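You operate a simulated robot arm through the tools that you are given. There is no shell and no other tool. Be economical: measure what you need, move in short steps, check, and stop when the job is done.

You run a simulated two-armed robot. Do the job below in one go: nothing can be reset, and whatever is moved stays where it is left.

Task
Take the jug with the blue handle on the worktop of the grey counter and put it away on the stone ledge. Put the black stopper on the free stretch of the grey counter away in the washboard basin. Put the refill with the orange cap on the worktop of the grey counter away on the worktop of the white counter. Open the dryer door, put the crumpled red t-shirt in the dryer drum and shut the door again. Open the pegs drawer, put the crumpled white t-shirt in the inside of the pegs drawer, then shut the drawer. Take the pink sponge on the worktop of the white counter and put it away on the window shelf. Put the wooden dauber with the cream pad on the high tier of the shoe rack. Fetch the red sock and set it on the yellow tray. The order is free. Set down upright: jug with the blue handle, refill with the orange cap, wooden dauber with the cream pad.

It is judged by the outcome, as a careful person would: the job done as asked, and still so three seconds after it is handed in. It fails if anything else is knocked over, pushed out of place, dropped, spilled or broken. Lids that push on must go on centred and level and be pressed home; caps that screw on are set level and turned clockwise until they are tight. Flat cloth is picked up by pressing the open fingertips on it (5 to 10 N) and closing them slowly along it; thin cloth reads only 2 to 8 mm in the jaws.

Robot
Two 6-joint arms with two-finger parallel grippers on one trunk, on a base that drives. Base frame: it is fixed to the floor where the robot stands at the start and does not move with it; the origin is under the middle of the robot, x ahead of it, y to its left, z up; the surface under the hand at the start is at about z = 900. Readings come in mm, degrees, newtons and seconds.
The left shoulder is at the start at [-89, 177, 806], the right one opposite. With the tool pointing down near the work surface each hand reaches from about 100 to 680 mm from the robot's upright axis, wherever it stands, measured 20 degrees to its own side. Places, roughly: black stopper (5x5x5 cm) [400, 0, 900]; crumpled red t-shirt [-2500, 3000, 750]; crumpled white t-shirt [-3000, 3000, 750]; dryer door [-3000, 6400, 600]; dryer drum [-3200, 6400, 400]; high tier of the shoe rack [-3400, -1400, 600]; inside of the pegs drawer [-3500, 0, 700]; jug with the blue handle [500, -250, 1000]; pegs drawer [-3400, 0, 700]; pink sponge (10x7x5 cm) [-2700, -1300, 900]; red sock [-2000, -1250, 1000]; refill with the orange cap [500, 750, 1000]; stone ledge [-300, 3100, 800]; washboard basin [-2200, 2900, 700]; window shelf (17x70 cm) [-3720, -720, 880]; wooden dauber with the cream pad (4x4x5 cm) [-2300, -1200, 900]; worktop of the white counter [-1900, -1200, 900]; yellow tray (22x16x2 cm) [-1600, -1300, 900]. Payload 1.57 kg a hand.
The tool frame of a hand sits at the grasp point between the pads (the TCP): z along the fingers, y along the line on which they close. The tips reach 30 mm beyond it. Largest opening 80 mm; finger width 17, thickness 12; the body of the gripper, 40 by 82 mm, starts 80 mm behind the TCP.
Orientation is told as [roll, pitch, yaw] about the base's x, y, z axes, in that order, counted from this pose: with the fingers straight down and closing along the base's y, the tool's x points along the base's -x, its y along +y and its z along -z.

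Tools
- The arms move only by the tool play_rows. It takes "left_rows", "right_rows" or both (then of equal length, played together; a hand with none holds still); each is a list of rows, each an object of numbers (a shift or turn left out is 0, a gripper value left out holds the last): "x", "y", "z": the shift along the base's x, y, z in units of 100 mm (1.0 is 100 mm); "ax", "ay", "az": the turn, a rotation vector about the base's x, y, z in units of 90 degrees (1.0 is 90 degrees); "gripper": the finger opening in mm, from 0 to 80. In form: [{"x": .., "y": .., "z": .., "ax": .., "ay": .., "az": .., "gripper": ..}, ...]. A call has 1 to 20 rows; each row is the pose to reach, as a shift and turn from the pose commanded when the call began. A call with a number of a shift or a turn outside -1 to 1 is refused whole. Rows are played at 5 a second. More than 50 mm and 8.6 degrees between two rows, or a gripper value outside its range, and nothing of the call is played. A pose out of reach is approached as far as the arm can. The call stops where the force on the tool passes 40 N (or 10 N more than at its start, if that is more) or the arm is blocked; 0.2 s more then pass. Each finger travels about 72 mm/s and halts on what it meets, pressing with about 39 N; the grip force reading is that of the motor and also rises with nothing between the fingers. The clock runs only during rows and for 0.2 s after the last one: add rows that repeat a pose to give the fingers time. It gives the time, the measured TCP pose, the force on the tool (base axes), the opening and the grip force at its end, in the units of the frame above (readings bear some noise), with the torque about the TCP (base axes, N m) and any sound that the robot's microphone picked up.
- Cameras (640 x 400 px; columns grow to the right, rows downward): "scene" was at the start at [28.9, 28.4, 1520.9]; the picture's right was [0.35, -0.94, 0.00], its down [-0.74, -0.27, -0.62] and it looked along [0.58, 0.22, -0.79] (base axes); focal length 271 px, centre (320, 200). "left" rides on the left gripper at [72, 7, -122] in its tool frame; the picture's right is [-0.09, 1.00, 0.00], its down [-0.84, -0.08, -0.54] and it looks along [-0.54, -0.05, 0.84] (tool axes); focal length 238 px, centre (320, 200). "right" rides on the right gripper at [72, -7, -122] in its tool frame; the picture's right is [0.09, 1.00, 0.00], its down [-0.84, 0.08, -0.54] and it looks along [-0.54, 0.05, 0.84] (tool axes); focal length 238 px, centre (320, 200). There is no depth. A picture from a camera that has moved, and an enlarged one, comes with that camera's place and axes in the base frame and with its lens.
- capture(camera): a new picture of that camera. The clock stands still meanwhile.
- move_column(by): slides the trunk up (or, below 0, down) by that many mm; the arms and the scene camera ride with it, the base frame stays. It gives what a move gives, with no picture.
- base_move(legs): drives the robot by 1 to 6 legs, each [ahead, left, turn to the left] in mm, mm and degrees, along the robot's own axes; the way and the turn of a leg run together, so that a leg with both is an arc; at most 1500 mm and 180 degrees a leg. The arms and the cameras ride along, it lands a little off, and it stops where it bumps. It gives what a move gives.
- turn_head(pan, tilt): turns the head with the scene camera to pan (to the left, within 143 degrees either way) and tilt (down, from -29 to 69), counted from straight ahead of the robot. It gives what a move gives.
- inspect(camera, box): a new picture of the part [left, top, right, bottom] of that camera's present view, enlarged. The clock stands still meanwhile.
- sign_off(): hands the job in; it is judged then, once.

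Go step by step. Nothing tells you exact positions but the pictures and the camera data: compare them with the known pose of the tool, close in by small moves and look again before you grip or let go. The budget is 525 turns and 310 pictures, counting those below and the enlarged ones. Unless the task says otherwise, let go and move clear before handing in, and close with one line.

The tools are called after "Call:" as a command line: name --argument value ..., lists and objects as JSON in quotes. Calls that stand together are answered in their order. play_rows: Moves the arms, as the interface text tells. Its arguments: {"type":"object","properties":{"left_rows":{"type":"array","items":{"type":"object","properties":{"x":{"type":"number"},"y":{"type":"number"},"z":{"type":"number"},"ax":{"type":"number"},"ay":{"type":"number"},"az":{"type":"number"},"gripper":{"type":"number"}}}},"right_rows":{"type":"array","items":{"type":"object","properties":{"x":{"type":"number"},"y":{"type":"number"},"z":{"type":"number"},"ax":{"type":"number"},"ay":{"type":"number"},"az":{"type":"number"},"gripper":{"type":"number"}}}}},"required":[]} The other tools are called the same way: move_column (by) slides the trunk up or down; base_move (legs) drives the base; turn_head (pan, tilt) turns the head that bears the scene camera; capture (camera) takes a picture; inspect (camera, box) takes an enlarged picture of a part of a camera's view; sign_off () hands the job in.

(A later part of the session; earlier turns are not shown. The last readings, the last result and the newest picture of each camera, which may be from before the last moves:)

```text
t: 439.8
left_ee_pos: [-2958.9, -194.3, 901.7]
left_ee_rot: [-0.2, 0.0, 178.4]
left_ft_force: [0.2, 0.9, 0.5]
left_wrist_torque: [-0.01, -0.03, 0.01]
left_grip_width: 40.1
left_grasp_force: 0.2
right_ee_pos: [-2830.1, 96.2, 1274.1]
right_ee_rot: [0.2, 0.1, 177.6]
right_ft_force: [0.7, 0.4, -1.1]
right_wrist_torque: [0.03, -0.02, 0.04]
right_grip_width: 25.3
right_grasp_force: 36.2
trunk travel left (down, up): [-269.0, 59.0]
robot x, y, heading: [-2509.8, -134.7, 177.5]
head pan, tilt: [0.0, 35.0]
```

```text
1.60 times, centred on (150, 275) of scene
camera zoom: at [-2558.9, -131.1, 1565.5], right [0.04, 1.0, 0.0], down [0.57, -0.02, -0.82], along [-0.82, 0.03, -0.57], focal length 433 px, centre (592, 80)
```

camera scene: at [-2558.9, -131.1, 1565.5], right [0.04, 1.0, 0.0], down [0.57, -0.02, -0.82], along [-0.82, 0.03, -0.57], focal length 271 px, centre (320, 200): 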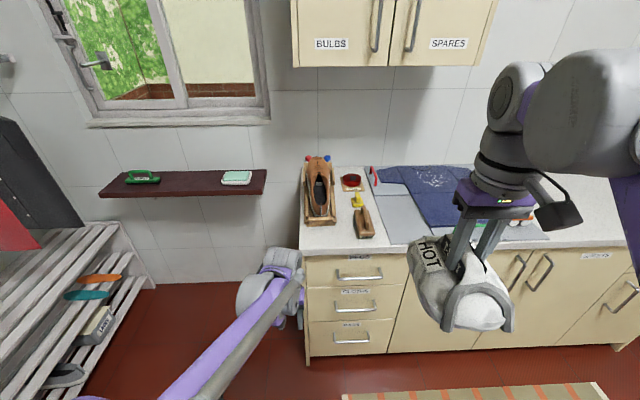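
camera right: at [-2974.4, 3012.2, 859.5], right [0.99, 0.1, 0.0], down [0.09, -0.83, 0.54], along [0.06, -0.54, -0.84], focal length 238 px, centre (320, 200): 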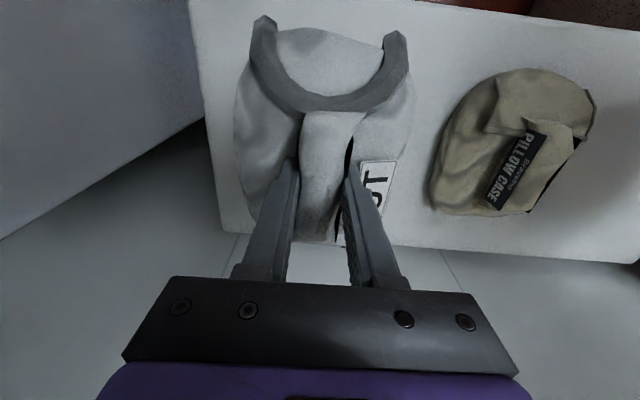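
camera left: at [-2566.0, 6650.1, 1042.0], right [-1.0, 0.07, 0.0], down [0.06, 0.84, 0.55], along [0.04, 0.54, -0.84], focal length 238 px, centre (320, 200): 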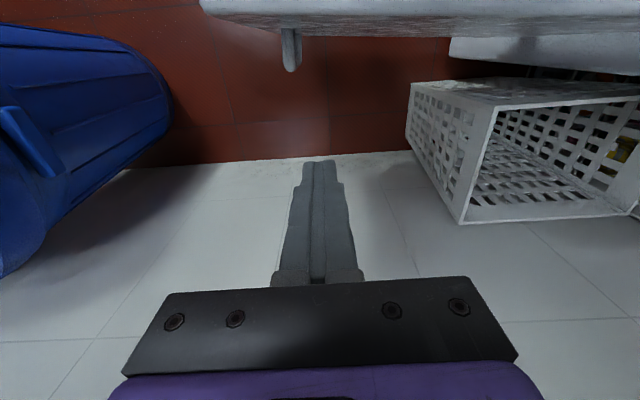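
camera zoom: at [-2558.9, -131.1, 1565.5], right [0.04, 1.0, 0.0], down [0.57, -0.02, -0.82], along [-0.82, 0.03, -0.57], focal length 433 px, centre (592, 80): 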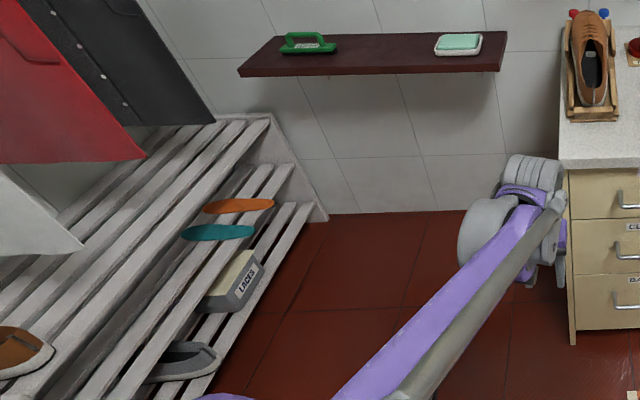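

The top drawer is PEGS, with its handle bar near [-3190,40,781]. I'll set the left hand horizontal with jaws vertical to grip the bar.

Call:
move_column --by -100

Call:
play_rows --left_rows '[{"ay": 0.083}, {"ay": 0.166}, {"ay": 0.25}, {"ay": 0.333}, {"ay": 0.416}, {"ay": 0.5}, {"ay": 0.583}, {"ay": 0.666}, {"ay": 0.75}, {"ay": 0.833}, {"ay": 0.916}, {"ay": 1.0}, {"ay": 1.0}]'

Call:
play_rows --left_rows '[{"ax": 0.083}, {"ax": 0.166}, {"ax": 0.25}, {"ax": 0.333}, {"ax": 0.416}, {"ax": 0.5}, {"ax": 0.583}, {"ax": 0.666}, {"ax": 0.75}, {"ax": 0.833}, {"ax": 0.916}, {"ax": 1.0}, {"ax": 1.0}]'

Call:
capture --camera "scene"

Call:
capture --camera "left"

```text
t: 441.1
left_ee_pos: [-2958.7, -194.7, 800.9]
left_ee_rot: [-0.2, 0.0, 178.3]
left_ft_force: [-0.3, -0.2, -0.6]
left_wrist_torque: [0.0, 0.01, 0.02]
left_grip_width: 39.8
left_grasp_force: 0.0
right_ee_pos: [-2829.2, 97.3, 1174.6]
right_ee_rot: [0.0, 0.1, 177.7]
right_ft_force: [0.1, -0.1, -1.3]
right_wrist_torque: [0.0, -0.04, 0.0]
right_grip_width: 25.1
right_grasp_force: 36.9
trunk travel left (down, up): [-169.0, 159.0]
robot x, y, heading: [-2509.9, -135.7, 177.5]
head pan, tilt: [0.0, 35.0]
```

```text
t: 443.9
left_ee_pos: [-2972.3, -189.9, 818.9]
left_ee_rot: [88.5, -88.3, 91.4]
left_ft_force: [0.6, -1.2, 0.3]
left_wrist_torque: [0.01, 0.01, 0.05]
left_grip_width: 39.6
left_grasp_force: 0.1
left hand out of reach, approached as far as the arm can: row 12, 13
right_ee_pos: [-2829.1, 97.4, 1175.0]
right_ee_rot: [0.0, 0.1, 177.7]
right_ft_force: [-0.4, 0.5, -2.0]
right_wrist_torque: [-0.01, 0.01, 0.03]
right_grip_width: 25.5
right_grasp_force: 36.3
trunk travel left (down, up): [-169.0, 159.0]
robot x, y, heading: [-2509.2, -137.9, 177.6]
head pan, tilt: [0.0, 35.0]
```

```text
t: 446.7
left_ee_pos: [-2949.4, -192.0, 788.3]
left_ee_rot: [-78.6, -7.4, -91.8]
left_ft_force: [-0.2, 0.3, 0.1]
left_wrist_torque: [0.0, 0.01, 0.0]
left_grip_width: 39.8
left_grasp_force: 0.2
left hand out of reach, approached as far as the arm can: row 8, 9, 10, 11, 12, 13
right_ee_pos: [-2830.0, 97.3, 1174.8]
right_ee_rot: [0.2, 0.1, 177.7]
right_ft_force: [-0.1, 0.4, -1.4]
right_wrist_torque: [-0.01, -0.01, 0.01]
right_grip_width: 25.2
right_grasp_force: 36.4
trunk travel left (down, up): [-169.0, 159.0]
robot x, y, heading: [-2508.9, -135.4, 177.4]
head pan, tilt: [0.0, 35.0]
```

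```text
173 pictures are left
camera scene: at [-2564.0, -130.7, 1465.8], right [0.04, 1.0, 0.0], down [0.57, -0.02, -0.82], along [-0.82, 0.03, -0.57], focal length 271 px, centre (320, 200)
```

scene: 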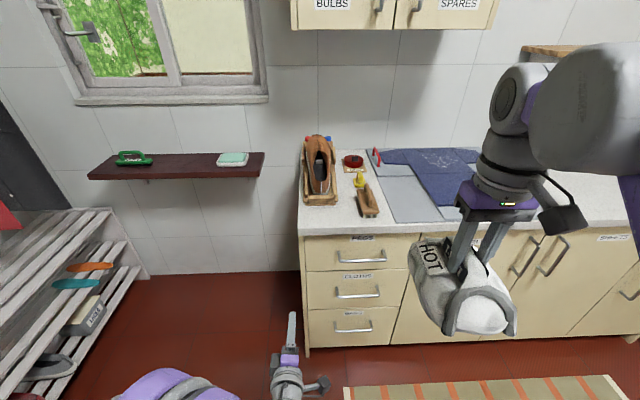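

```text
172 pictures are left
camera left: at [-2825.6, -120.5, 797.8], right [0.19, -0.22, -0.96], down [0.49, -0.82, 0.29], along [-0.85, -0.52, -0.05], focal length 238 px, centre (320, 200)
```

left: 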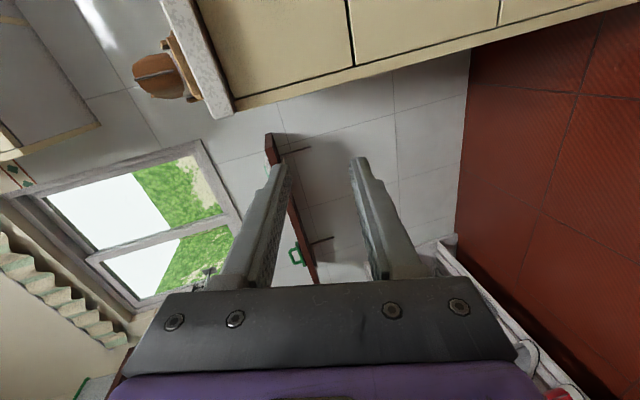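

The hand is level with its jaws nearly vertical. I'll turn the base and approach the handle obliquely, staying off the rug.

Call:
base_move --legs '[[0, 0, -30.5], [0, 175, 0], [120, 0, 0]]'

Call:
capture --camera "scene"

Call:
capture --camera "left"

```text
t: 451.2
left_ee_pos: [-3114.7, -46.3, 788.9]
left_ee_rot: [-78.7, -7.4, -122.0]
left_ft_force: [0.7, -0.3, -0.2]
left_wrist_torque: [0.02, -0.02, 0.01]
left_grip_width: 39.9
left_grasp_force: 0.0
right_ee_pos: [-2865.3, 142.5, 1174.6]
right_ee_rot: [0.1, 0.3, 147.5]
right_ft_force: [-0.6, -0.3, -0.8]
right_wrist_torque: [0.01, -0.06, 0.03]
right_grip_width: 25.0
right_grasp_force: 37.1
trunk travel left (down, up): [-169.0, 159.0]
robot x, y, heading: [-2708.5, -220.5, 147.5]
head pan, tilt: [0.0, 35.0]
```

```text
171 pictures are left
camera scene: at [-2752.5, -188.2, 1465.8], right [0.54, 0.84, 0.0], down [0.48, -0.31, -0.82], along [-0.69, 0.44, -0.57], focal length 271 px, centre (320, 200)
```

scene: 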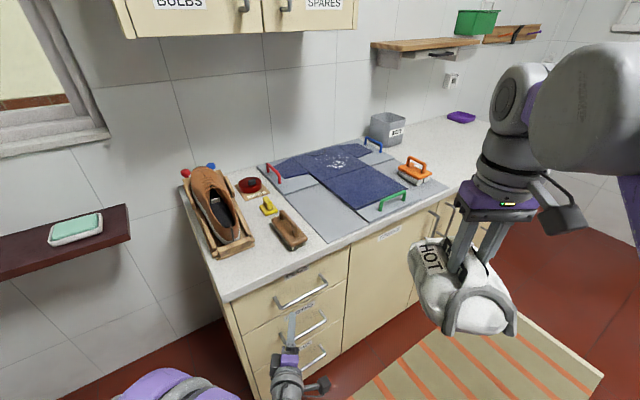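

```text
170 pictures are left
camera left: at [-2972.2, -47.0, 797.6], right [0.05, -0.29, -0.96], down [0.01, -0.96, 0.29], along [-1.0, -0.02, -0.05], focal length 238 px, centre (320, 200)
```

left: 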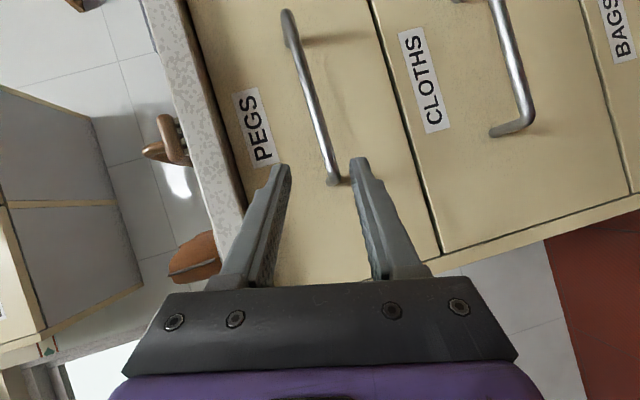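

I have the handle at about [-3225,50,764] from two views. I'll open the jaws and approach along the tool's direction.

Call:
play_rows --left_rows '[{"x": -0.2, "y": 0.25, "z": -0.05, "gripper": 56}, {"x": -0.43, "y": 0.55, "z": -0.09, "gripper": 56}, {"x": -0.43, "y": 0.55, "z": -0.09}]'

Call:
capture --camera "left"

```text
t: 452.0
left_ee_pos: [-3157.9, 7.7, 780.5]
left_ee_rot: [-78.7, -7.4, -122.0]
left_ft_force: [0.3, -1.3, 0.2]
left_wrist_torque: [0.02, -0.02, 0.01]
left_grip_width: 56.1
left_grasp_force: 0.1
right_ee_pos: [-2864.1, 141.6, 1174.2]
right_ee_rot: [0.0, 0.1, 147.5]
right_ft_force: [0.2, 0.3, -2.1]
right_wrist_torque: [0.06, 0.0, 0.03]
right_grip_width: 25.2
right_grasp_force: 36.8
trunk travel left (down, up): [-169.0, 159.0]
robot x, y, heading: [-2709.8, -220.6, 147.4]
head pan, tilt: [0.0, 35.0]
```

```text
169 pictures are left
camera left: at [-3014.9, 7.3, 789.4], right [0.05, -0.29, -0.96], down [0.01, -0.96, 0.29], along [-1.0, -0.02, -0.05], focal length 238 px, centre (320, 200)
```

left: 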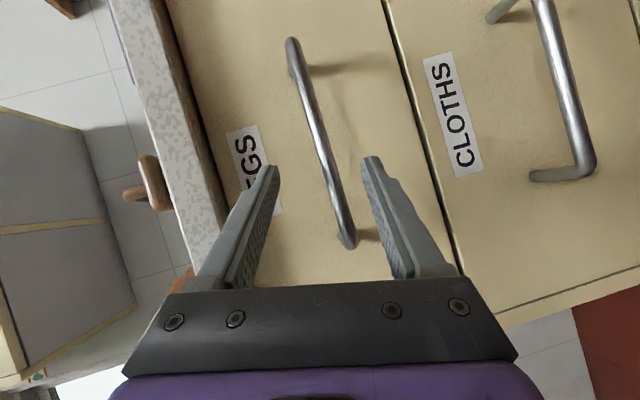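

Call:
play_rows --left_rows '[{"x": -0.2, "y": 0.12, "z": -0.04}, {"x": -0.4, "y": 0.24, "z": -0.09}, {"x": -0.58, "y": 0.35, "z": -0.13}, {"x": -0.58, "y": 0.35, "z": -0.13}]'

Call:
capture --camera "left"

```text
t: 452.8
left_ee_pos: [-3208.5, 37.8, 768.7]
left_ee_rot: [-78.7, -7.4, -122.2]
left_ft_force: [9.1, -5.7, 3.3]
left_wrist_torque: [0.29, 0.35, 0.01]
left_grip_width: 56.6
left_grasp_force: 0.3
right_ee_pos: [-2864.9, 142.0, 1175.2]
right_ee_rot: [0.1, 0.1, 147.4]
right_ft_force: [-0.1, 0.1, -2.8]
right_wrist_torque: [-0.01, -0.05, 0.0]
right_grip_width: 25.0
right_grasp_force: 36.6
trunk travel left (down, up): [-169.0, 159.0]
robot x, y, heading: [-2707.9, -217.4, 147.5]
head pan, tilt: [0.0, 35.0]
stopped in row 3 (left hand): the force on the tool passed its limit at 58 N (the readings are from after the stop); the commanded pose is now the measured one
```

```text
168 pictures are left
camera left: at [-3065.3, 38.0, 777.6], right [0.05, -0.29, -0.96], down [0.01, -0.96, 0.29], along [-1.0, -0.02, -0.04], focal length 238 px, centre (320, 200)
```

left: 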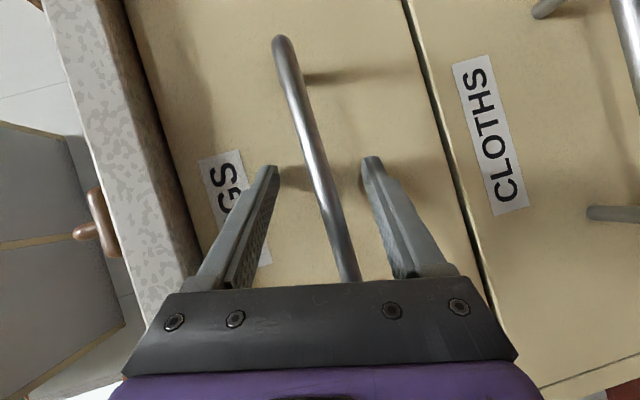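

Tips reached the drawer face with the bar between the pads. I'll ease back a hair and close.

Call:
play_rows --left_rows '[{"x": 0.04, "y": -0.02}, {"x": 0.04, "y": -0.02, "gripper": 40}, {"x": 0.04, "y": -0.02, "gripper": 25}, {"x": 0.04, "y": -0.02, "gripper": 12}, {"x": 0.04, "y": -0.02, "gripper": 2}, {"x": 0.04, "y": -0.02, "gripper": 2}]'

```text
t: 454.2
left_ee_pos: [-3205.6, 37.7, 769.2]
left_ee_rot: [-78.7, -7.3, -122.2]
left_ft_force: [9.0, -6.0, -23.3]
left_wrist_torque: [0.35, 0.16, 0.13]
left_grip_width: 23.0
left_grasp_force: 11.7
right_ee_pos: [-2866.0, 141.9, 1175.0]
right_ee_rot: [0.1, 0.0, 147.5]
right_ft_force: [0.6, 0.2, -1.7]
right_wrist_torque: [-0.01, -0.03, 0.02]
right_grip_width: 25.2
right_grasp_force: 36.9
trunk travel left (down, up): [-169.0, 159.0]
robot x, y, heading: [-2706.4, -220.7, 147.4]
head pan, tilt: [0.0, 35.0]
```

Call:
play_rows --left_rows '[{"z": -0.04}, {"z": -0.07}, {"z": -0.07}, {"z": -0.07}]'

```text
t: 455.0
left_ee_pos: [-3203.8, 36.2, 765.1]
left_ee_rot: [-78.9, -7.6, -122.1]
left_ft_force: [-1.9, 1.8, 32.6]
left_wrist_torque: [0.52, -0.28, 0.12]
left_grip_width: 16.0
left_grasp_force: 31.8
right_ee_pos: [-2864.0, 142.4, 1174.5]
right_ee_rot: [0.1, 0.0, 147.6]
right_ft_force: [-0.9, -0.2, -1.4]
right_wrist_torque: [-0.03, -0.06, 0.02]
right_grip_width: 25.7
right_grasp_force: 37.0
trunk travel left (down, up): [-169.0, 159.0]
robot x, y, heading: [-2706.3, -216.9, 147.5]
head pan, tilt: [0.0, 35.0]
stopped in row 3 (left hand): the force on the tool passed its limit at 43 N (the readings are from after the stop); the commanded pose is now the measured one
```

The bar is gripped. I'll ease the vertical load and pull the drawer straight out (+x) with the base.

Call:
play_rows --left_rows '[{"z": 0.02}, {"z": 0.03}, {"z": 0.03}]'

Call:
base_move --legs '[[-51, -32, 0]]'

Call:
capture --camera "scene"

```text
t: 455.8
left_ee_pos: [-3204.1, 37.1, 766.3]
left_ee_rot: [-78.7, -7.3, -122.0]
left_ft_force: [15.6, -13.2, -23.3]
left_wrist_torque: [0.88, 0.23, 0.13]
left_grip_width: 16.3
left_grasp_force: 31.4
right_ee_pos: [-2864.3, 142.4, 1173.8]
right_ee_rot: [0.2, 0.1, 147.5]
right_ft_force: [1.2, 0.1, -2.1]
right_wrist_torque: [-0.03, 0.01, 0.02]
right_grip_width: 25.5
right_grasp_force: 36.6
trunk travel left (down, up): [-169.0, 159.0]
robot x, y, heading: [-2706.8, -221.6, 147.5]
head pan, tilt: [0.0, 35.0]
```

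```text
t: 456.9
left_ee_pos: [-3147.5, 36.2, 764.5]
left_ee_rot: [-78.7, -7.4, -122.1]
left_ft_force: [1.9, 1.9, 4.0]
left_wrist_torque: [0.56, -0.02, 0.92]
left_grip_width: 16.2
left_grasp_force: 31.6
right_ee_pos: [-2808.7, 141.4, 1174.2]
right_ee_rot: [0.1, 0.1, 147.5]
right_ft_force: [-0.8, -0.8, -0.8]
right_wrist_torque: [-0.01, -0.01, -0.01]
right_grip_width: 25.1
right_grasp_force: 36.8
trunk travel left (down, up): [-169.0, 159.0]
robot x, y, heading: [-2649.4, -219.5, 147.3]
head pan, tilt: [0.0, 35.0]
stopped in leg 1: the force on the tool passed its limit at 44 N (the readings are from after the stop); the commanded pose is now the measured one
```

```text
167 pictures are left
camera scene: at [-2694.6, -189.1, 1465.9], right [0.54, 0.84, 0.0], down [0.48, -0.31, -0.82], along [-0.69, 0.44, -0.57], focal length 271 px, centre (320, 200)
```

scene: 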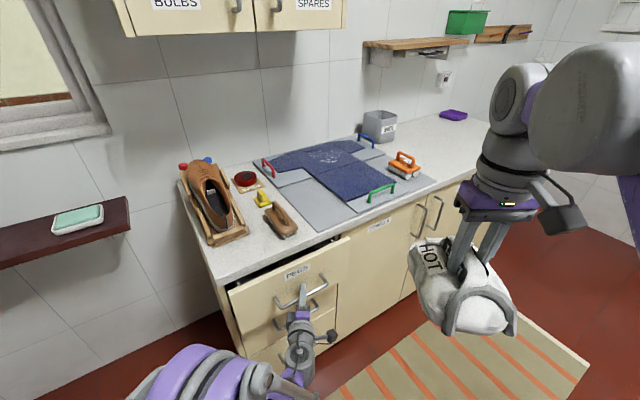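

The drawer is coming out. Continue pulling.

Call:
base_move --legs '[[-51, -32, 0]]'

Call:
base_move --legs '[[-51, -32, 0]]'

Call:
base_move --legs '[[-51, -32, 0]]'

Call:
capture --camera "scene"

```text
t: 457.6
left_ee_pos: [-3144.7, 36.4, 764.4]
left_ee_rot: [-78.6, -7.4, -121.9]
left_ft_force: [1.1, -1.2, -15.2]
left_wrist_torque: [0.86, 0.12, 0.18]
left_grip_width: 16.1
left_grasp_force: 31.6
right_ee_pos: [-2804.5, 142.1, 1173.2]
right_ee_rot: [0.0, 0.1, 147.7]
right_ft_force: [0.1, 0.9, -1.0]
right_wrist_torque: [-0.03, -0.01, 0.01]
right_grip_width: 25.3
right_grasp_force: 36.7
trunk travel left (down, up): [-169.0, 159.0]
robot x, y, heading: [-2649.4, -224.0, 147.3]
head pan, tilt: [0.0, 35.0]
stopped in leg 1: the force on the tool passed its limit at 46 N (the readings are from after the stop); the commanded pose is now the measured one
```

```text
t: 458.7
left_ee_pos: [-3086.4, 36.6, 764.5]
left_ee_rot: [-78.7, -7.2, -122.0]
left_ft_force: [0.9, 2.5, 3.3]
left_wrist_torque: [0.52, -0.03, 0.94]
left_grip_width: 16.2
left_grasp_force: 31.4
right_ee_pos: [-2746.5, 141.7, 1174.2]
right_ee_rot: [0.0, 0.1, 147.5]
right_ft_force: [0.1, -0.4, -1.1]
right_wrist_torque: [0.0, 0.01, -0.04]
right_grip_width: 25.3
right_grasp_force: 36.8
trunk travel left (down, up): [-169.0, 159.0]
robot x, y, heading: [-2584.2, -218.2, 147.3]
head pan, tilt: [0.0, 35.0]
stopped in leg 1: the force on the tool passed its limit at 43 N (the readings are from after the stop); the commanded pose is now the measured one
```

```text
t: 459.4
left_ee_pos: [-3081.8, 35.8, 765.2]
left_ee_rot: [-78.7, -7.3, -121.9]
left_ft_force: [1.7, -2.0, -17.1]
left_wrist_torque: [0.84, 0.12, 0.28]
left_grip_width: 16.2
left_grasp_force: 31.5
right_ee_pos: [-2741.0, 143.7, 1174.1]
right_ee_rot: [0.1, 0.1, 147.6]
right_ft_force: [-0.8, 0.0, -0.7]
right_wrist_torque: [0.0, 0.01, 0.02]
right_grip_width: 25.4
right_grasp_force: 37.1
trunk travel left (down, up): [-169.0, 159.0]
robot x, y, heading: [-2579.6, -220.4, 147.4]
head pan, tilt: [0.0, 35.0]
stopped in leg 1: the force on the tool passed its limit at 44 N (the readings are from after the stop); the commanded pose is now the measured one
```

```text
166 pictures are left
camera scene: at [-2627.2, -188.9, 1465.7], right [0.54, 0.84, 0.0], down [0.48, -0.31, -0.82], along [-0.69, 0.44, -0.57], focal length 271 px, centre (320, 200)
```

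scene: 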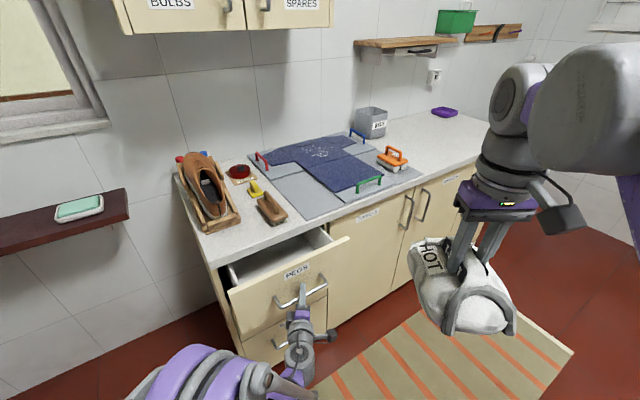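

Call:
base_move --legs '[[-51, -32, 0]]'

Call:
base_move --legs '[[-51, -32, 0]]'

Call:
base_move --legs '[[-51, -32, 0]]'

Call:
base_move --legs '[[-51, -32, 0]]'

Call:
base_move --legs '[[-51, -32, 0]]'

Call:
capture --camera "scene"

```text
t: 460.4
left_ee_pos: [-3026.8, 35.9, 764.3]
left_ee_rot: [-78.7, -7.2, -121.8]
left_ft_force: [2.2, 2.6, -1.0]
left_wrist_torque: [0.58, 0.01, 0.97]
left_grip_width: 16.2
left_grasp_force: 31.3
right_ee_pos: [-2685.6, 141.9, 1173.8]
right_ee_rot: [0.2, 0.0, 147.5]
right_ft_force: [0.8, -0.1, -0.9]
right_wrist_torque: [-0.01, -0.01, 0.02]
right_grip_width: 25.2
right_grasp_force: 37.0
trunk travel left (down, up): [-169.0, 159.0]
robot x, y, heading: [-2528.9, -223.0, 147.1]
head pan, tilt: [0.0, 35.0]
stopped in leg 1: the force on the tool passed its limit at 44 N (the readings are from after the stop); the commanded pose is now the measured one
```

```text
t: 461.2
left_ee_pos: [-3020.5, 36.3, 765.2]
left_ee_rot: [-78.7, -7.4, -121.9]
left_ft_force: [1.1, -1.2, -20.3]
left_wrist_torque: [0.85, 0.19, 0.36]
left_grip_width: 16.2
left_grasp_force: 31.5
right_ee_pos: [-2681.5, 142.1, 1173.4]
right_ee_rot: [0.0, 0.1, 147.6]
right_ft_force: [-0.7, 0.0, -1.5]
right_wrist_torque: [0.0, 0.0, 0.02]
right_grip_width: 25.3
right_grasp_force: 36.6
trunk travel left (down, up): [-169.0, 159.0]
robot x, y, heading: [-2517.7, -218.9, 147.7]
head pan, tilt: [0.0, 35.0]
stopped in leg 1: the force on the tool passed its limit at 42 N (the readings are from after the stop); the commanded pose is now the measured one
```

```text
t: 462.2
left_ee_pos: [-2968.4, 35.4, 764.7]
left_ee_rot: [-78.7, -7.2, -121.8]
left_ft_force: [0.5, 2.1, -3.1]
left_wrist_torque: [0.6, -0.02, 0.83]
left_grip_width: 16.1
left_grasp_force: 31.5
right_ee_pos: [-2628.0, 141.4, 1174.7]
right_ee_rot: [0.0, 0.0, 147.6]
right_ft_force: [0.8, 0.4, -1.6]
right_wrist_torque: [0.0, 0.0, 0.02]
right_grip_width: 25.2
right_grasp_force: 36.7
trunk travel left (down, up): [-169.0, 159.0]
robot x, y, heading: [-2471.4, -222.1, 147.3]
head pan, tilt: [0.0, 35.0]
stopped in leg 1: the force on the tool passed its limit at 45 N (the readings are from after the stop); the commanded pose is now the measured one
```

```text
t: 463.2
left_ee_pos: [-2908.5, 36.3, 765.4]
left_ee_rot: [-78.7, -7.3, -122.0]
left_ft_force: [-1.4, -3.8, -9.1]
left_wrist_torque: [0.84, 0.13, -0.14]
left_grip_width: 16.3
left_grasp_force: 31.1
right_ee_pos: [-2569.4, 142.1, 1174.1]
right_ee_rot: [0.0, 0.0, 147.4]
right_ft_force: [0.9, 0.5, -1.8]
right_wrist_torque: [0.01, 0.01, 0.03]
right_grip_width: 25.0
right_grasp_force: 36.5
trunk travel left (down, up): [-169.0, 159.0]
robot x, y, heading: [-2407.7, -222.0, 147.7]
head pan, tilt: [0.0, 35.0]
```

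```text
t: 464.1
left_ee_pos: [-2849.2, 35.5, 765.8]
left_ee_rot: [-78.7, -7.3, -121.9]
left_ft_force: [-0.6, -2.2, -6.2]
left_wrist_torque: [0.8, 0.05, -0.03]
left_grip_width: 16.2
left_grasp_force: 31.5
right_ee_pos: [-2507.3, 141.8, 1174.4]
right_ee_rot: [0.1, 0.0, 147.4]
right_ft_force: [0.0, 0.5, -1.6]
right_wrist_torque: [-0.05, 0.02, 0.02]
right_grip_width: 25.3
right_grasp_force: 36.6
trunk travel left (down, up): [-169.0, 159.0]
robot x, y, heading: [-2351.1, -221.9, 147.2]
head pan, tilt: [0.0, 35.0]
```

```text
165 pictures are left
camera scene: at [-2394.9, -189.6, 1465.8], right [0.54, 0.84, 0.0], down [0.48, -0.31, -0.82], along [-0.69, 0.44, -0.57], focal length 271 px, centre (320, 200)
```

scene: 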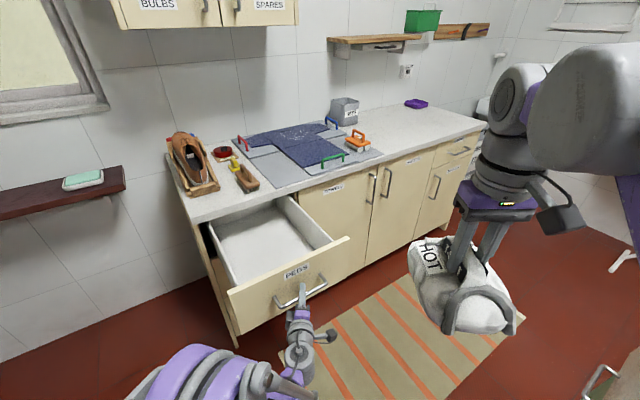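

The drawer is open about 355 mm and empty. I'll release the handle, back off, and face the drawer to lower the white shirt in with the right hand.

Call:
play_rows --left_rows '[{"gripper": 35}, {"gripper": 56}, {"gripper": 56}]'

Call:
base_move --legs '[[-150, 0, 0]]'

Call:
play_rows --left_rows '[{"z": 0.4}, {"z": 0.8}, {"z": 1.0}]'

Call:
base_move --legs '[[0, 0, 32.5]]'

Call:
capture --camera "scene"

```text
t: 464.9
left_ee_pos: [-2849.9, 37.3, 764.9]
left_ee_rot: [-78.7, -7.1, -121.9]
left_ft_force: [0.0, 0.9, -0.4]
left_wrist_torque: [-0.02, -0.03, 0.01]
left_grip_width: 56.2
left_grasp_force: 0.1
right_ee_pos: [-2508.5, 142.5, 1173.8]
right_ee_rot: [0.0, 0.0, 147.5]
right_ft_force: [0.4, 0.6, -1.4]
right_wrist_torque: [-0.01, -0.01, -0.04]
right_grip_width: 25.3
right_grasp_force: 36.7
trunk travel left (down, up): [-169.0, 159.0]
robot x, y, heading: [-2351.1, -221.0, 147.3]
head pan, tilt: [0.0, 35.0]
```

```text
t: 466.3
left_ee_pos: [-2725.0, -43.0, 764.5]
left_ee_rot: [-78.7, -7.1, -121.9]
left_ft_force: [-0.6, -1.5, -0.7]
left_wrist_torque: [-0.01, 0.0, 0.02]
left_grip_width: 55.9
left_grasp_force: 0.1
right_ee_pos: [-2383.2, 62.2, 1174.5]
right_ee_rot: [0.0, 0.0, 147.6]
right_ft_force: [-0.6, -0.5, -1.5]
right_wrist_torque: [-0.01, 0.01, -0.01]
right_grip_width: 25.3
right_grasp_force: 37.0
trunk travel left (down, up): [-169.0, 159.0]
robot x, y, heading: [-2227.9, -304.0, 147.1]
head pan, tilt: [0.0, 35.0]
```

```text
t: 467.1
left_ee_pos: [-2725.8, -43.0, 864.7]
left_ee_rot: [-78.7, -7.3, -121.9]
left_ft_force: [0.1, -1.0, -0.1]
left_wrist_torque: [-0.01, -0.01, 0.02]
left_grip_width: 56.3
left_grasp_force: 0.0
right_ee_pos: [-2384.9, 62.3, 1173.9]
right_ee_rot: [0.0, 0.0, 147.5]
right_ft_force: [-0.6, 1.0, -2.2]
right_wrist_torque: [0.02, 0.01, 0.02]
right_grip_width: 25.2
right_grasp_force: 36.5
trunk travel left (down, up): [-169.0, 159.0]
robot x, y, heading: [-2226.2, -301.2, 147.5]
head pan, tilt: [0.0, 35.0]
```

```text
t: 469.1
left_ee_pos: [-2785.8, -354.4, 863.8]
left_ee_rot: [-78.7, -7.2, -89.3]
left_ft_force: [0.5, 0.5, 0.1]
left_wrist_torque: [0.02, -0.02, -0.01]
left_grip_width: 55.9
left_grasp_force: 0.1
right_ee_pos: [-2556.7, -79.6, 1173.6]
right_ee_rot: [0.0, 0.0, -179.9]
right_ft_force: [0.7, 0.0, -1.8]
right_wrist_torque: [0.0, -0.04, -0.01]
right_grip_width: 25.4
right_grasp_force: 36.9
trunk travel left (down, up): [-169.0, 159.0]
robot x, y, heading: [-2225.1, -298.9, 179.9]
head pan, tilt: [0.0, 35.0]
```

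```text
164 pictures are left
camera scene: at [-2279.8, -297.2, 1465.8], right [0.0, 1.0, 0.0], down [0.57, 0.0, -0.82], along [-0.82, 0.0, -0.57], focal length 271 px, centre (320, 200)
```

scene: 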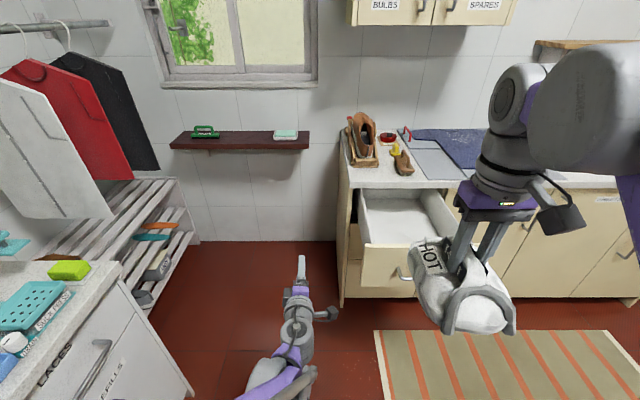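

Call:
base_move --legs '[[0, -112, 0], [340, 0, 0]]'

Call:
play_rows --right_rows '[{"x": -0.4}, {"x": -0.8}, {"x": -1.0, "z": -0.3}, {"x": -1.0, "z": -0.6}, {"x": -1.0, "z": -0.9}]'

Call:
capture --camera "scene"

Call:
capture --camera "right"

```text
t: 472.6
left_ee_pos: [-3121.2, -241.7, 863.8]
left_ee_rot: [-78.6, -7.1, -89.3]
left_ft_force: [-0.2, 0.1, -0.1]
left_wrist_torque: [0.01, -0.03, 0.0]
left_grip_width: 55.9
left_grasp_force: 0.0
right_ee_pos: [-2891.9, 31.9, 1173.1]
right_ee_rot: [0.0, 0.0, -179.8]
right_ft_force: [-0.1, 0.8, -1.8]
right_wrist_torque: [0.02, -0.04, 0.03]
right_grip_width: 25.3
right_grasp_force: 36.6
trunk travel left (down, up): [-169.0, 159.0]
robot x, y, heading: [-2565.7, -186.8, -179.8]
head pan, tilt: [0.0, 35.0]
```

```text
t: 473.8
left_ee_pos: [-3121.2, -240.9, 864.1]
left_ee_rot: [-78.7, -7.3, -89.2]
left_ft_force: [-0.5, -0.5, -0.5]
left_wrist_torque: [0.0, -0.02, 0.01]
left_grip_width: 56.0
left_grasp_force: 0.1
right_ee_pos: [-2991.8, 32.8, 1084.1]
right_ee_rot: [0.0, 0.1, -179.8]
right_ft_force: [-0.1, 0.6, -1.1]
right_wrist_torque: [0.0, -0.03, -0.05]
right_grip_width: 25.3
right_grasp_force: 36.7
trunk travel left (down, up): [-169.0, 159.0]
robot x, y, heading: [-2561.6, -185.5, -180.2]
head pan, tilt: [0.0, 35.0]
```

```text
163 pictures are left
camera scene: at [-2615.3, -184.5, 1465.8], right [0.0, 1.0, 0.0], down [0.57, 0.0, -0.82], along [-0.82, 0.0, -0.57], focal length 271 px, centre (320, 200)
```

scene: 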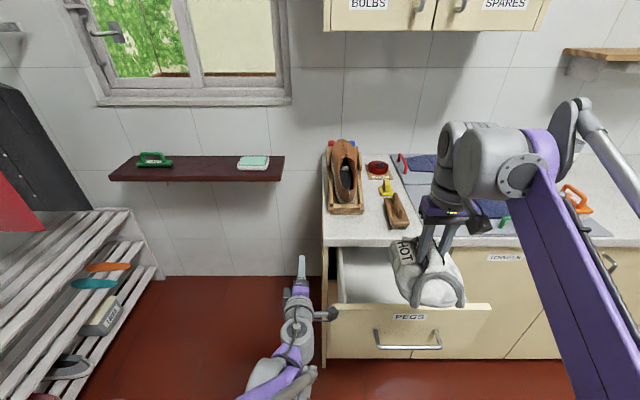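

```text
162 pictures are left
camera right: at [-2920.0, 40.2, 1205.4], right [0.1, -1.0, 0.0], down [-0.84, -0.08, 0.54], along [-0.54, -0.05, -0.84], focal length 238 px, centre (320, 200)
```

right: 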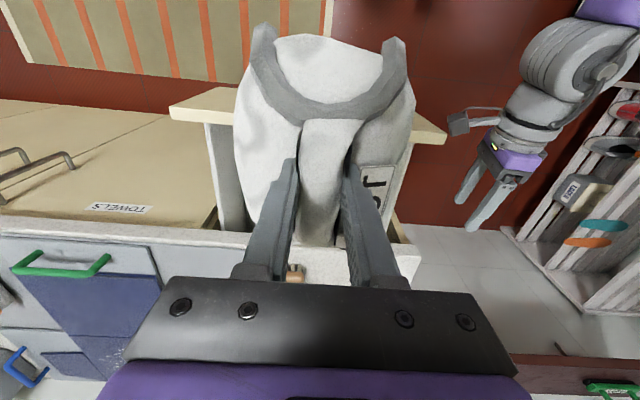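

Call:
play_rows --right_rows '[{"x": -0.35}, {"x": -0.65}, {"x": -0.65, "z": -0.4}, {"x": -0.65, "z": -0.8}, {"x": -0.65, "z": -1.0}, {"x": -0.65, "z": -1.0}]'

Call:
capture --camera "right"

Call:
capture --camera "scene"

```text
t: 475.1
left_ee_pos: [-3121.2, -242.0, 863.6]
left_ee_rot: [-78.7, -7.2, -89.2]
left_ft_force: [-0.1, -0.2, 0.4]
left_wrist_torque: [-0.02, -0.01, 0.01]
left_grip_width: 55.9
left_grasp_force: 0.1
right_ee_pos: [-3057.4, 32.6, 984.8]
right_ee_rot: [0.0, 0.0, -179.8]
right_ft_force: [0.1, -0.4, -2.0]
right_wrist_torque: [0.01, 0.01, 0.02]
right_grip_width: 25.4
right_grasp_force: 36.7
trunk travel left (down, up): [-169.0, 159.0]
robot x, y, heading: [-2562.7, -185.9, -180.1]
head pan, tilt: [0.0, 35.0]
```

```text
161 pictures are left
camera right: at [-2986.0, 40.1, 1106.2], right [0.1, -1.0, 0.0], down [-0.84, -0.08, 0.54], along [-0.54, -0.05, -0.84], focal length 238 px, centre (320, 200)
```

right: 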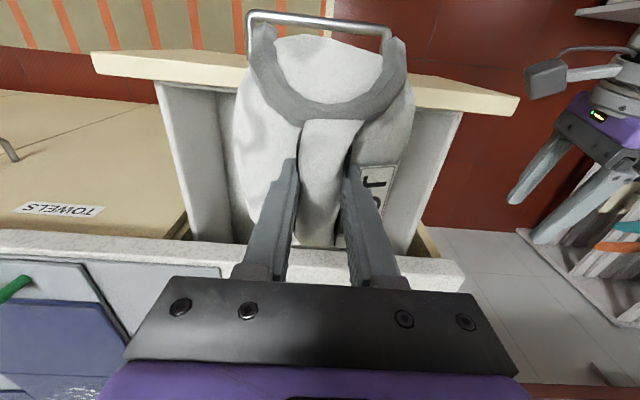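

```text
160 pictures are left
camera scene: at [-2615.3, -184.5, 1465.8], right [0.0, 1.0, 0.0], down [0.57, 0.0, -0.82], along [-0.82, 0.0, -0.57], focal length 271 px, centre (320, 200)
```

scene: 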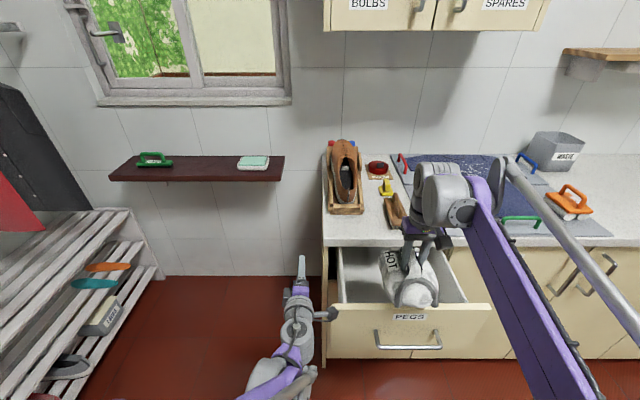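

Call:
play_rows --right_rows '[{"z": -0.4}, {"z": -0.8}, {"z": -1.0}]'

Call:
play_rows --right_rows '[{"z": -0.15}, {"z": -0.3}, {"z": -0.4}, {"z": -0.5}, {"z": -0.6}, {"z": -0.7}]'

Call:
capture --camera "right"

```text
t: 475.7
left_ee_pos: [-3120.9, -240.8, 864.1]
left_ee_rot: [-78.6, -7.2, -89.2]
left_ft_force: [0.2, -0.2, -0.1]
left_wrist_torque: [0.0, -0.01, 0.0]
left_grip_width: 56.1
left_grasp_force: 0.1
right_ee_pos: [-3054.7, 33.0, 937.5]
right_ee_rot: [0.0, 0.1, -179.7]
right_ft_force: [0.4, -2.2, 25.8]
right_wrist_torque: [0.12, -1.01, -0.16]
right_grip_width: 25.9
right_grasp_force: 36.3
trunk travel left (down, up): [-169.0, 159.0]
robot x, y, heading: [-2561.5, -189.3, -180.0]
head pan, tilt: [0.0, 35.0]
stopped in row 2 (right hand): the force on the tool passed its limit at 149 N (the readings are from after the stop); the commanded pose is now the measured one
```

```text
t: 475.9
left_ee_pos: [-3121.1, -241.6, 863.5]
left_ee_rot: [-78.7, -7.1, -89.2]
left_ft_force: [0.4, 0.2, 0.7]
left_wrist_torque: [0.11, -0.11, -0.15]
left_grip_width: 56.0
left_grasp_force: 0.1
right_ee_pos: [-3054.3, 33.8, 937.1]
right_ee_rot: [0.0, 0.2, -179.9]
right_ft_force: [-0.9, -0.2, 17.6]
right_wrist_torque: [0.16, -0.62, -0.01]
right_grip_width: 25.9
right_grasp_force: 36.9
trunk travel left (down, up): [-169.0, 159.0]
robot x, y, heading: [-2564.5, -187.6, -180.1]
head pan, tilt: [0.0, 35.0]
stopped in row 1 (right hand): the force on the tool passed its limit at 65 N (the readings are from after the stop); the commanded pose is now the measured one
```

```text
159 pictures are left
camera right: at [-2983.9, 40.2, 1058.9], right [0.1, -1.0, 0.0], down [-0.84, -0.08, 0.54], along [-0.54, -0.05, -0.84], focal length 238 px, centre (320, 200)
```

right: 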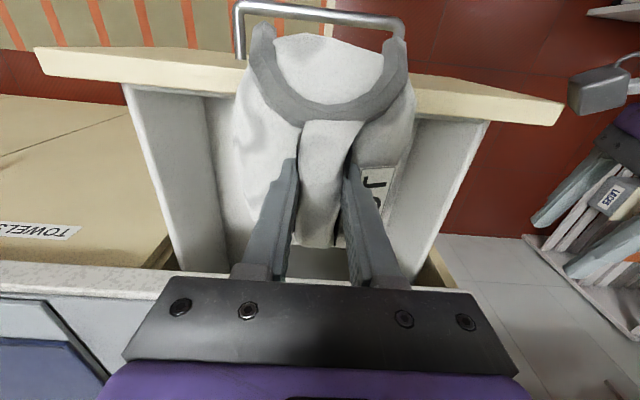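

The shirt touched the drawer front: the drawer has been pushed partly back in (about 180 mm gap now), likely by my arm when I drove forward. I'll lift, back the base off, and check.

Call:
play_rows --right_rows '[{"z": 0.3}, {"z": 0.6}, {"z": 0.8}]'

Call:
base_move --legs '[[-90, 0, 0]]'

Call:
turn_head --pan 0 --tilt 55

Call:
capture --camera "scene"

```text
t: 476.8
left_ee_pos: [-3121.9, -242.0, 863.0]
left_ee_rot: [-78.7, -7.3, -89.2]
left_ft_force: [1.8, -4.9, -0.1]
left_wrist_torque: [-0.01, 0.01, -0.61]
left_grip_width: 56.0
left_grasp_force: 0.0
right_ee_pos: [-3056.0, 33.3, 1016.5]
right_ee_rot: [0.0, 0.2, -179.8]
right_ft_force: [0.8, -0.4, -1.6]
right_wrist_torque: [-0.01, -0.03, 0.0]
right_grip_width: 25.4
right_grasp_force: 36.7
trunk travel left (down, up): [-169.0, 159.0]
robot x, y, heading: [-2559.4, -187.9, -179.7]
head pan, tilt: [0.0, 35.0]
```

```text
t: 477.9
left_ee_pos: [-3030.8, -242.8, 863.6]
left_ee_rot: [-78.7, -7.3, -89.1]
left_ft_force: [0.4, 0.5, 0.0]
left_wrist_torque: [0.0, 0.0, 0.0]
left_grip_width: 55.9
left_grasp_force: 0.1
right_ee_pos: [-2966.5, 32.1, 1018.3]
right_ee_rot: [0.0, 0.1, -179.6]
right_ft_force: [0.5, -0.3, -1.7]
right_wrist_torque: [0.0, 0.01, 0.01]
right_grip_width: 25.6
right_grasp_force: 36.2
trunk travel left (down, up): [-169.0, 159.0]
robot x, y, heading: [-2471.9, -187.9, -179.7]
head pan, tilt: [0.0, 35.0]
```

```text
t: 478.7
left_ee_pos: [-3030.9, -242.3, 863.2]
left_ee_rot: [-78.6, -7.2, -89.1]
left_ft_force: [-0.4, -0.1, -0.2]
left_wrist_torque: [0.02, -0.02, -0.02]
left_grip_width: 56.0
left_grasp_force: 0.1
right_ee_pos: [-2966.3, 33.0, 1016.4]
right_ee_rot: [0.0, 0.2, -179.7]
right_ft_force: [0.4, 0.2, -2.0]
right_wrist_torque: [0.01, 0.02, 0.03]
right_grip_width: 25.5
right_grasp_force: 36.8
trunk travel left (down, up): [-169.0, 159.0]
robot x, y, heading: [-2469.7, -185.8, -179.8]
head pan, tilt: [0.0, 55.0]
```

```text
158 pictures are left
camera scene: at [-2509.7, -184.3, 1437.6], right [0.0, 1.0, 0.0], down [0.82, 0.0, -0.57], along [-0.57, 0.0, -0.82], focal length 271 px, centre (320, 200)
```

scene: 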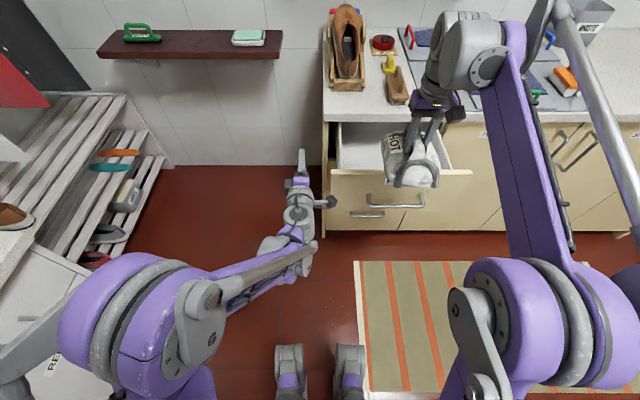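

The left gripper's side camera nudged the drawer front. I'll put the left hand back to pointing down, away from the drawer, then use it to hook the drawer further open.

Call:
play_rows --left_rows '[{"ax": -0.083, "x": 0.1, "z": 0.1}, {"ax": -0.166, "x": 0.2, "z": 0.2}, {"ax": -0.25, "x": 0.3, "z": 0.3}, {"ax": -0.333, "x": 0.3, "z": 0.4}, {"ax": -0.416, "x": 0.3, "z": 0.5}, {"ax": -0.5, "x": 0.3, "z": 0.6}, {"ax": -0.583, "x": 0.3, "z": 0.7}, {"ax": -0.666, "x": 0.3, "z": 0.8}, {"ax": -0.75, "x": 0.3, "z": 0.8}, {"ax": -0.833, "x": 0.3, "z": 0.8}, {"ax": -0.916, "x": 0.3, "z": 0.8}, {"ax": -1.0, "x": 0.3, "z": 0.8}]'

Call:
play_rows --left_rows '[{"ay": -0.083}, {"ay": -0.166}, {"ay": -0.25}, {"ay": -0.333}, {"ay": -0.416}, {"ay": -0.5}, {"ay": -0.583}, {"ay": -0.666}, {"ay": -0.75}, {"ay": -0.833}, {"ay": -0.916}, {"ay": -1.0, "gripper": 0}, {"ay": -1.0, "gripper": 0}]'

```text
t: 481.3
left_ee_pos: [-3002.2, -242.9, 943.3]
left_ee_rot: [108.1, -82.6, 83.3]
left_ft_force: [0.4, -0.2, -0.4]
left_wrist_torque: [0.0, 0.02, 0.01]
left_grip_width: 55.9
left_grasp_force: 0.1
right_ee_pos: [-2966.8, 31.4, 1016.9]
right_ee_rot: [0.1, 0.1, -179.7]
right_ft_force: [1.5, -0.1, -2.0]
right_wrist_torque: [0.0, -0.02, 0.01]
right_grip_width: 25.7
right_grasp_force: 36.6
trunk travel left (down, up): [-169.0, 159.0]
robot x, y, heading: [-2475.2, -188.5, -179.7]
head pan, tilt: [0.0, 55.0]
```

```text
t: 484.1
left_ee_pos: [-3000.7, -242.4, 943.4]
left_ee_rot: [11.4, -0.9, 172.7]
left_ft_force: [-0.3, -0.5, -0.3]
left_wrist_torque: [-0.01, 0.01, -0.01]
left_grip_width: 0.0
left_grasp_force: 15.8
right_ee_pos: [-2966.5, 32.0, 1017.2]
right_ee_rot: [0.0, 0.2, -179.8]
right_ft_force: [0.0, -0.6, -1.5]
right_wrist_torque: [-0.02, -0.04, 0.02]
right_grip_width: 25.4
right_grasp_force: 37.1
trunk travel left (down, up): [-169.0, 159.0]
robot x, y, heading: [-2473.1, -185.1, -180.0]
head pan, tilt: [0.0, 55.0]
```

Call:
play_rows --right_rows '[{"y": 0.3, "z": 0.2}, {"y": 0.6, "z": 0.4}, {"y": 0.9, "z": 0.5}, {"y": 1.0, "z": 0.5}]' --left_rows '[{"ax": 0.06, "az": 0.04, "y": 0.3}, {"ax": 0.127, "az": 0.08, "y": 0.6}, {"ax": 0.127, "az": 0.08, "y": 0.9}, {"ax": 0.127, "az": 0.08, "y": 1.0, "x": -0.4}]'

Call:
play_rows --left_rows '[{"y": 0.4, "x": -0.1}, {"y": 0.7, "x": -0.15}, {"y": 0.7, "x": -0.15}]'

Call:
capture --camera "left"

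Call:
capture --camera "scene"

```text
t: 485.1
left_ee_pos: [-3046.1, -139.2, 944.1]
left_ee_rot: [0.0, -1.6, -179.7]
left_ft_force: [-0.5, 0.5, -0.2]
left_wrist_torque: [0.02, -0.07, 0.03]
left_grip_width: 0.2
left_grasp_force: 21.7
right_ee_pos: [-2969.0, 132.2, 1065.5]
right_ee_rot: [0.1, 0.3, -179.8]
right_ft_force: [0.3, -0.3, -2.0]
right_wrist_torque: [-0.02, 0.0, -0.01]
right_grip_width: 25.4
right_grasp_force: 36.9
trunk travel left (down, up): [-169.0, 159.0]
robot x, y, heading: [-2473.1, -186.2, -179.8]
head pan, tilt: [0.0, 55.0]
```

```text
t: 485.9
left_ee_pos: [-3037.0, -82.8, 934.9]
left_ee_rot: [0.1, -1.6, -179.8]
left_ft_force: [-0.3, 0.0, -0.4]
left_wrist_torque: [0.03, 0.04, -0.01]
left_grip_width: 0.0
left_grasp_force: 21.2
left hand out of reach, approached as far as the arm can: row 1, 2, 3
right_ee_pos: [-2967.1, 132.6, 1065.5]
right_ee_rot: [0.1, 0.1, -179.7]
right_ft_force: [0.4, -0.5, -1.3]
right_wrist_torque: [0.02, -0.05, 0.02]
right_grip_width: 25.6
right_grasp_force: 37.1
trunk travel left (down, up): [-169.0, 159.0]
robot x, y, heading: [-2471.1, -184.3, -179.6]
head pan, tilt: [0.0, 55.0]
```

```text
157 pictures are left
camera left: at [-2961.8, -88.2, 1055.5], right [-0.09, -1.0, 0.0], down [-0.82, 0.07, 0.56], along [-0.56, 0.05, -0.83], focal length 238 px, centre (320, 200)
```

left: 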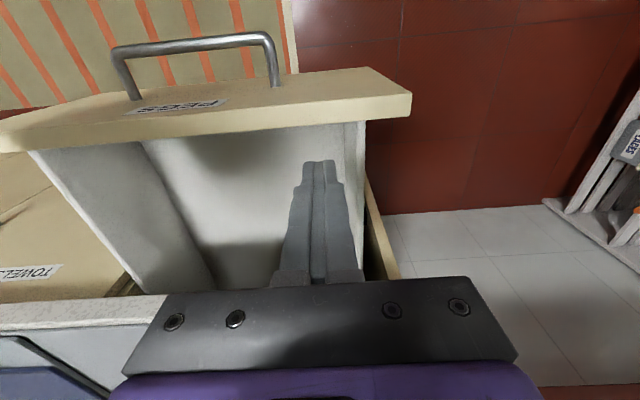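

```text
156 pictures are left
camera scene: at [-2509.8, -184.6, 1437.6], right [0.0, 1.0, 0.0], down [0.82, 0.0, -0.57], along [-0.57, 0.0, -0.82], focal length 271 px, centre (320, 200)
```

scene: 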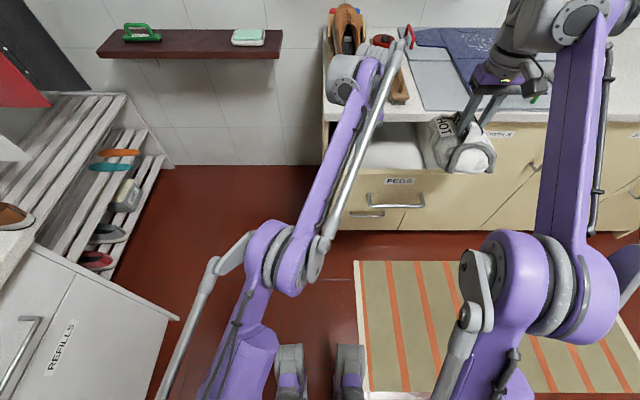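

Call:
base_move --legs '[[45, 0, 0]]'

Call:
play_rows --left_rows '[{"z": -0.4}, {"z": -0.8}, {"z": -1.0}, {"z": -1.0}]'

Call:
capture --camera "left"

```text
t: 486.8
left_ee_pos: [-3080.7, -82.8, 934.1]
left_ee_rot: [0.1, -1.5, -179.7]
left_ft_force: [0.2, -0.4, 0.7]
left_wrist_torque: [0.0, -0.05, 0.02]
left_grip_width: 0.3
left_grasp_force: 21.5
right_ee_pos: [-3010.4, 132.0, 1065.9]
right_ee_rot: [0.0, 0.3, -179.7]
right_ft_force: [-0.4, 0.2, -0.8]
right_wrist_torque: [-0.03, -0.02, 0.01]
right_grip_width: 25.5
right_grasp_force: 36.4
trunk travel left (down, up): [-169.0, 159.0]
robot x, y, heading: [-2514.9, -188.1, -179.9]
head pan, tilt: [0.0, 55.0]
```

```text
t: 487.8
left_ee_pos: [-3081.8, -84.6, 835.9]
left_ee_rot: [0.0, -1.7, -179.8]
left_ft_force: [1.0, -0.2, -0.2]
left_wrist_torque: [0.0, 0.0, -0.02]
left_grip_width: 0.3
left_grasp_force: 21.2
right_ee_pos: [-3010.4, 132.1, 1065.6]
right_ee_rot: [0.1, 0.2, -179.6]
right_ft_force: [0.2, 0.3, -1.5]
right_wrist_torque: [0.02, -0.02, 0.0]
right_grip_width: 25.8
right_grasp_force: 36.4
trunk travel left (down, up): [-169.0, 159.0]
robot x, y, heading: [-2512.0, -188.1, -180.0]
head pan, tilt: [0.0, 55.0]
```

```text
155 pictures are left
camera left: at [-3006.0, -89.4, 956.2], right [-0.09, -1.0, 0.0], down [-0.82, 0.07, 0.56], along [-0.56, 0.05, -0.83], focal length 238 px, centre (320, 200)
```

left: 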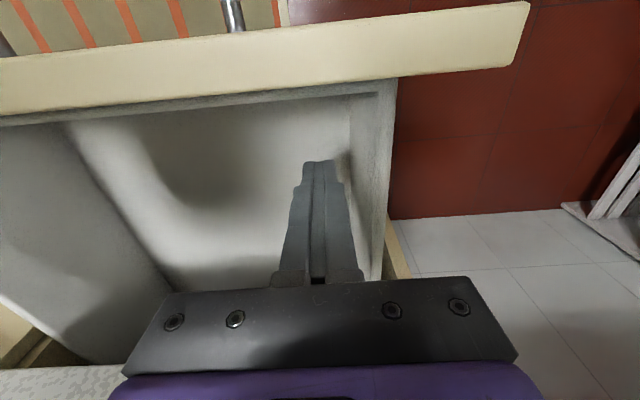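

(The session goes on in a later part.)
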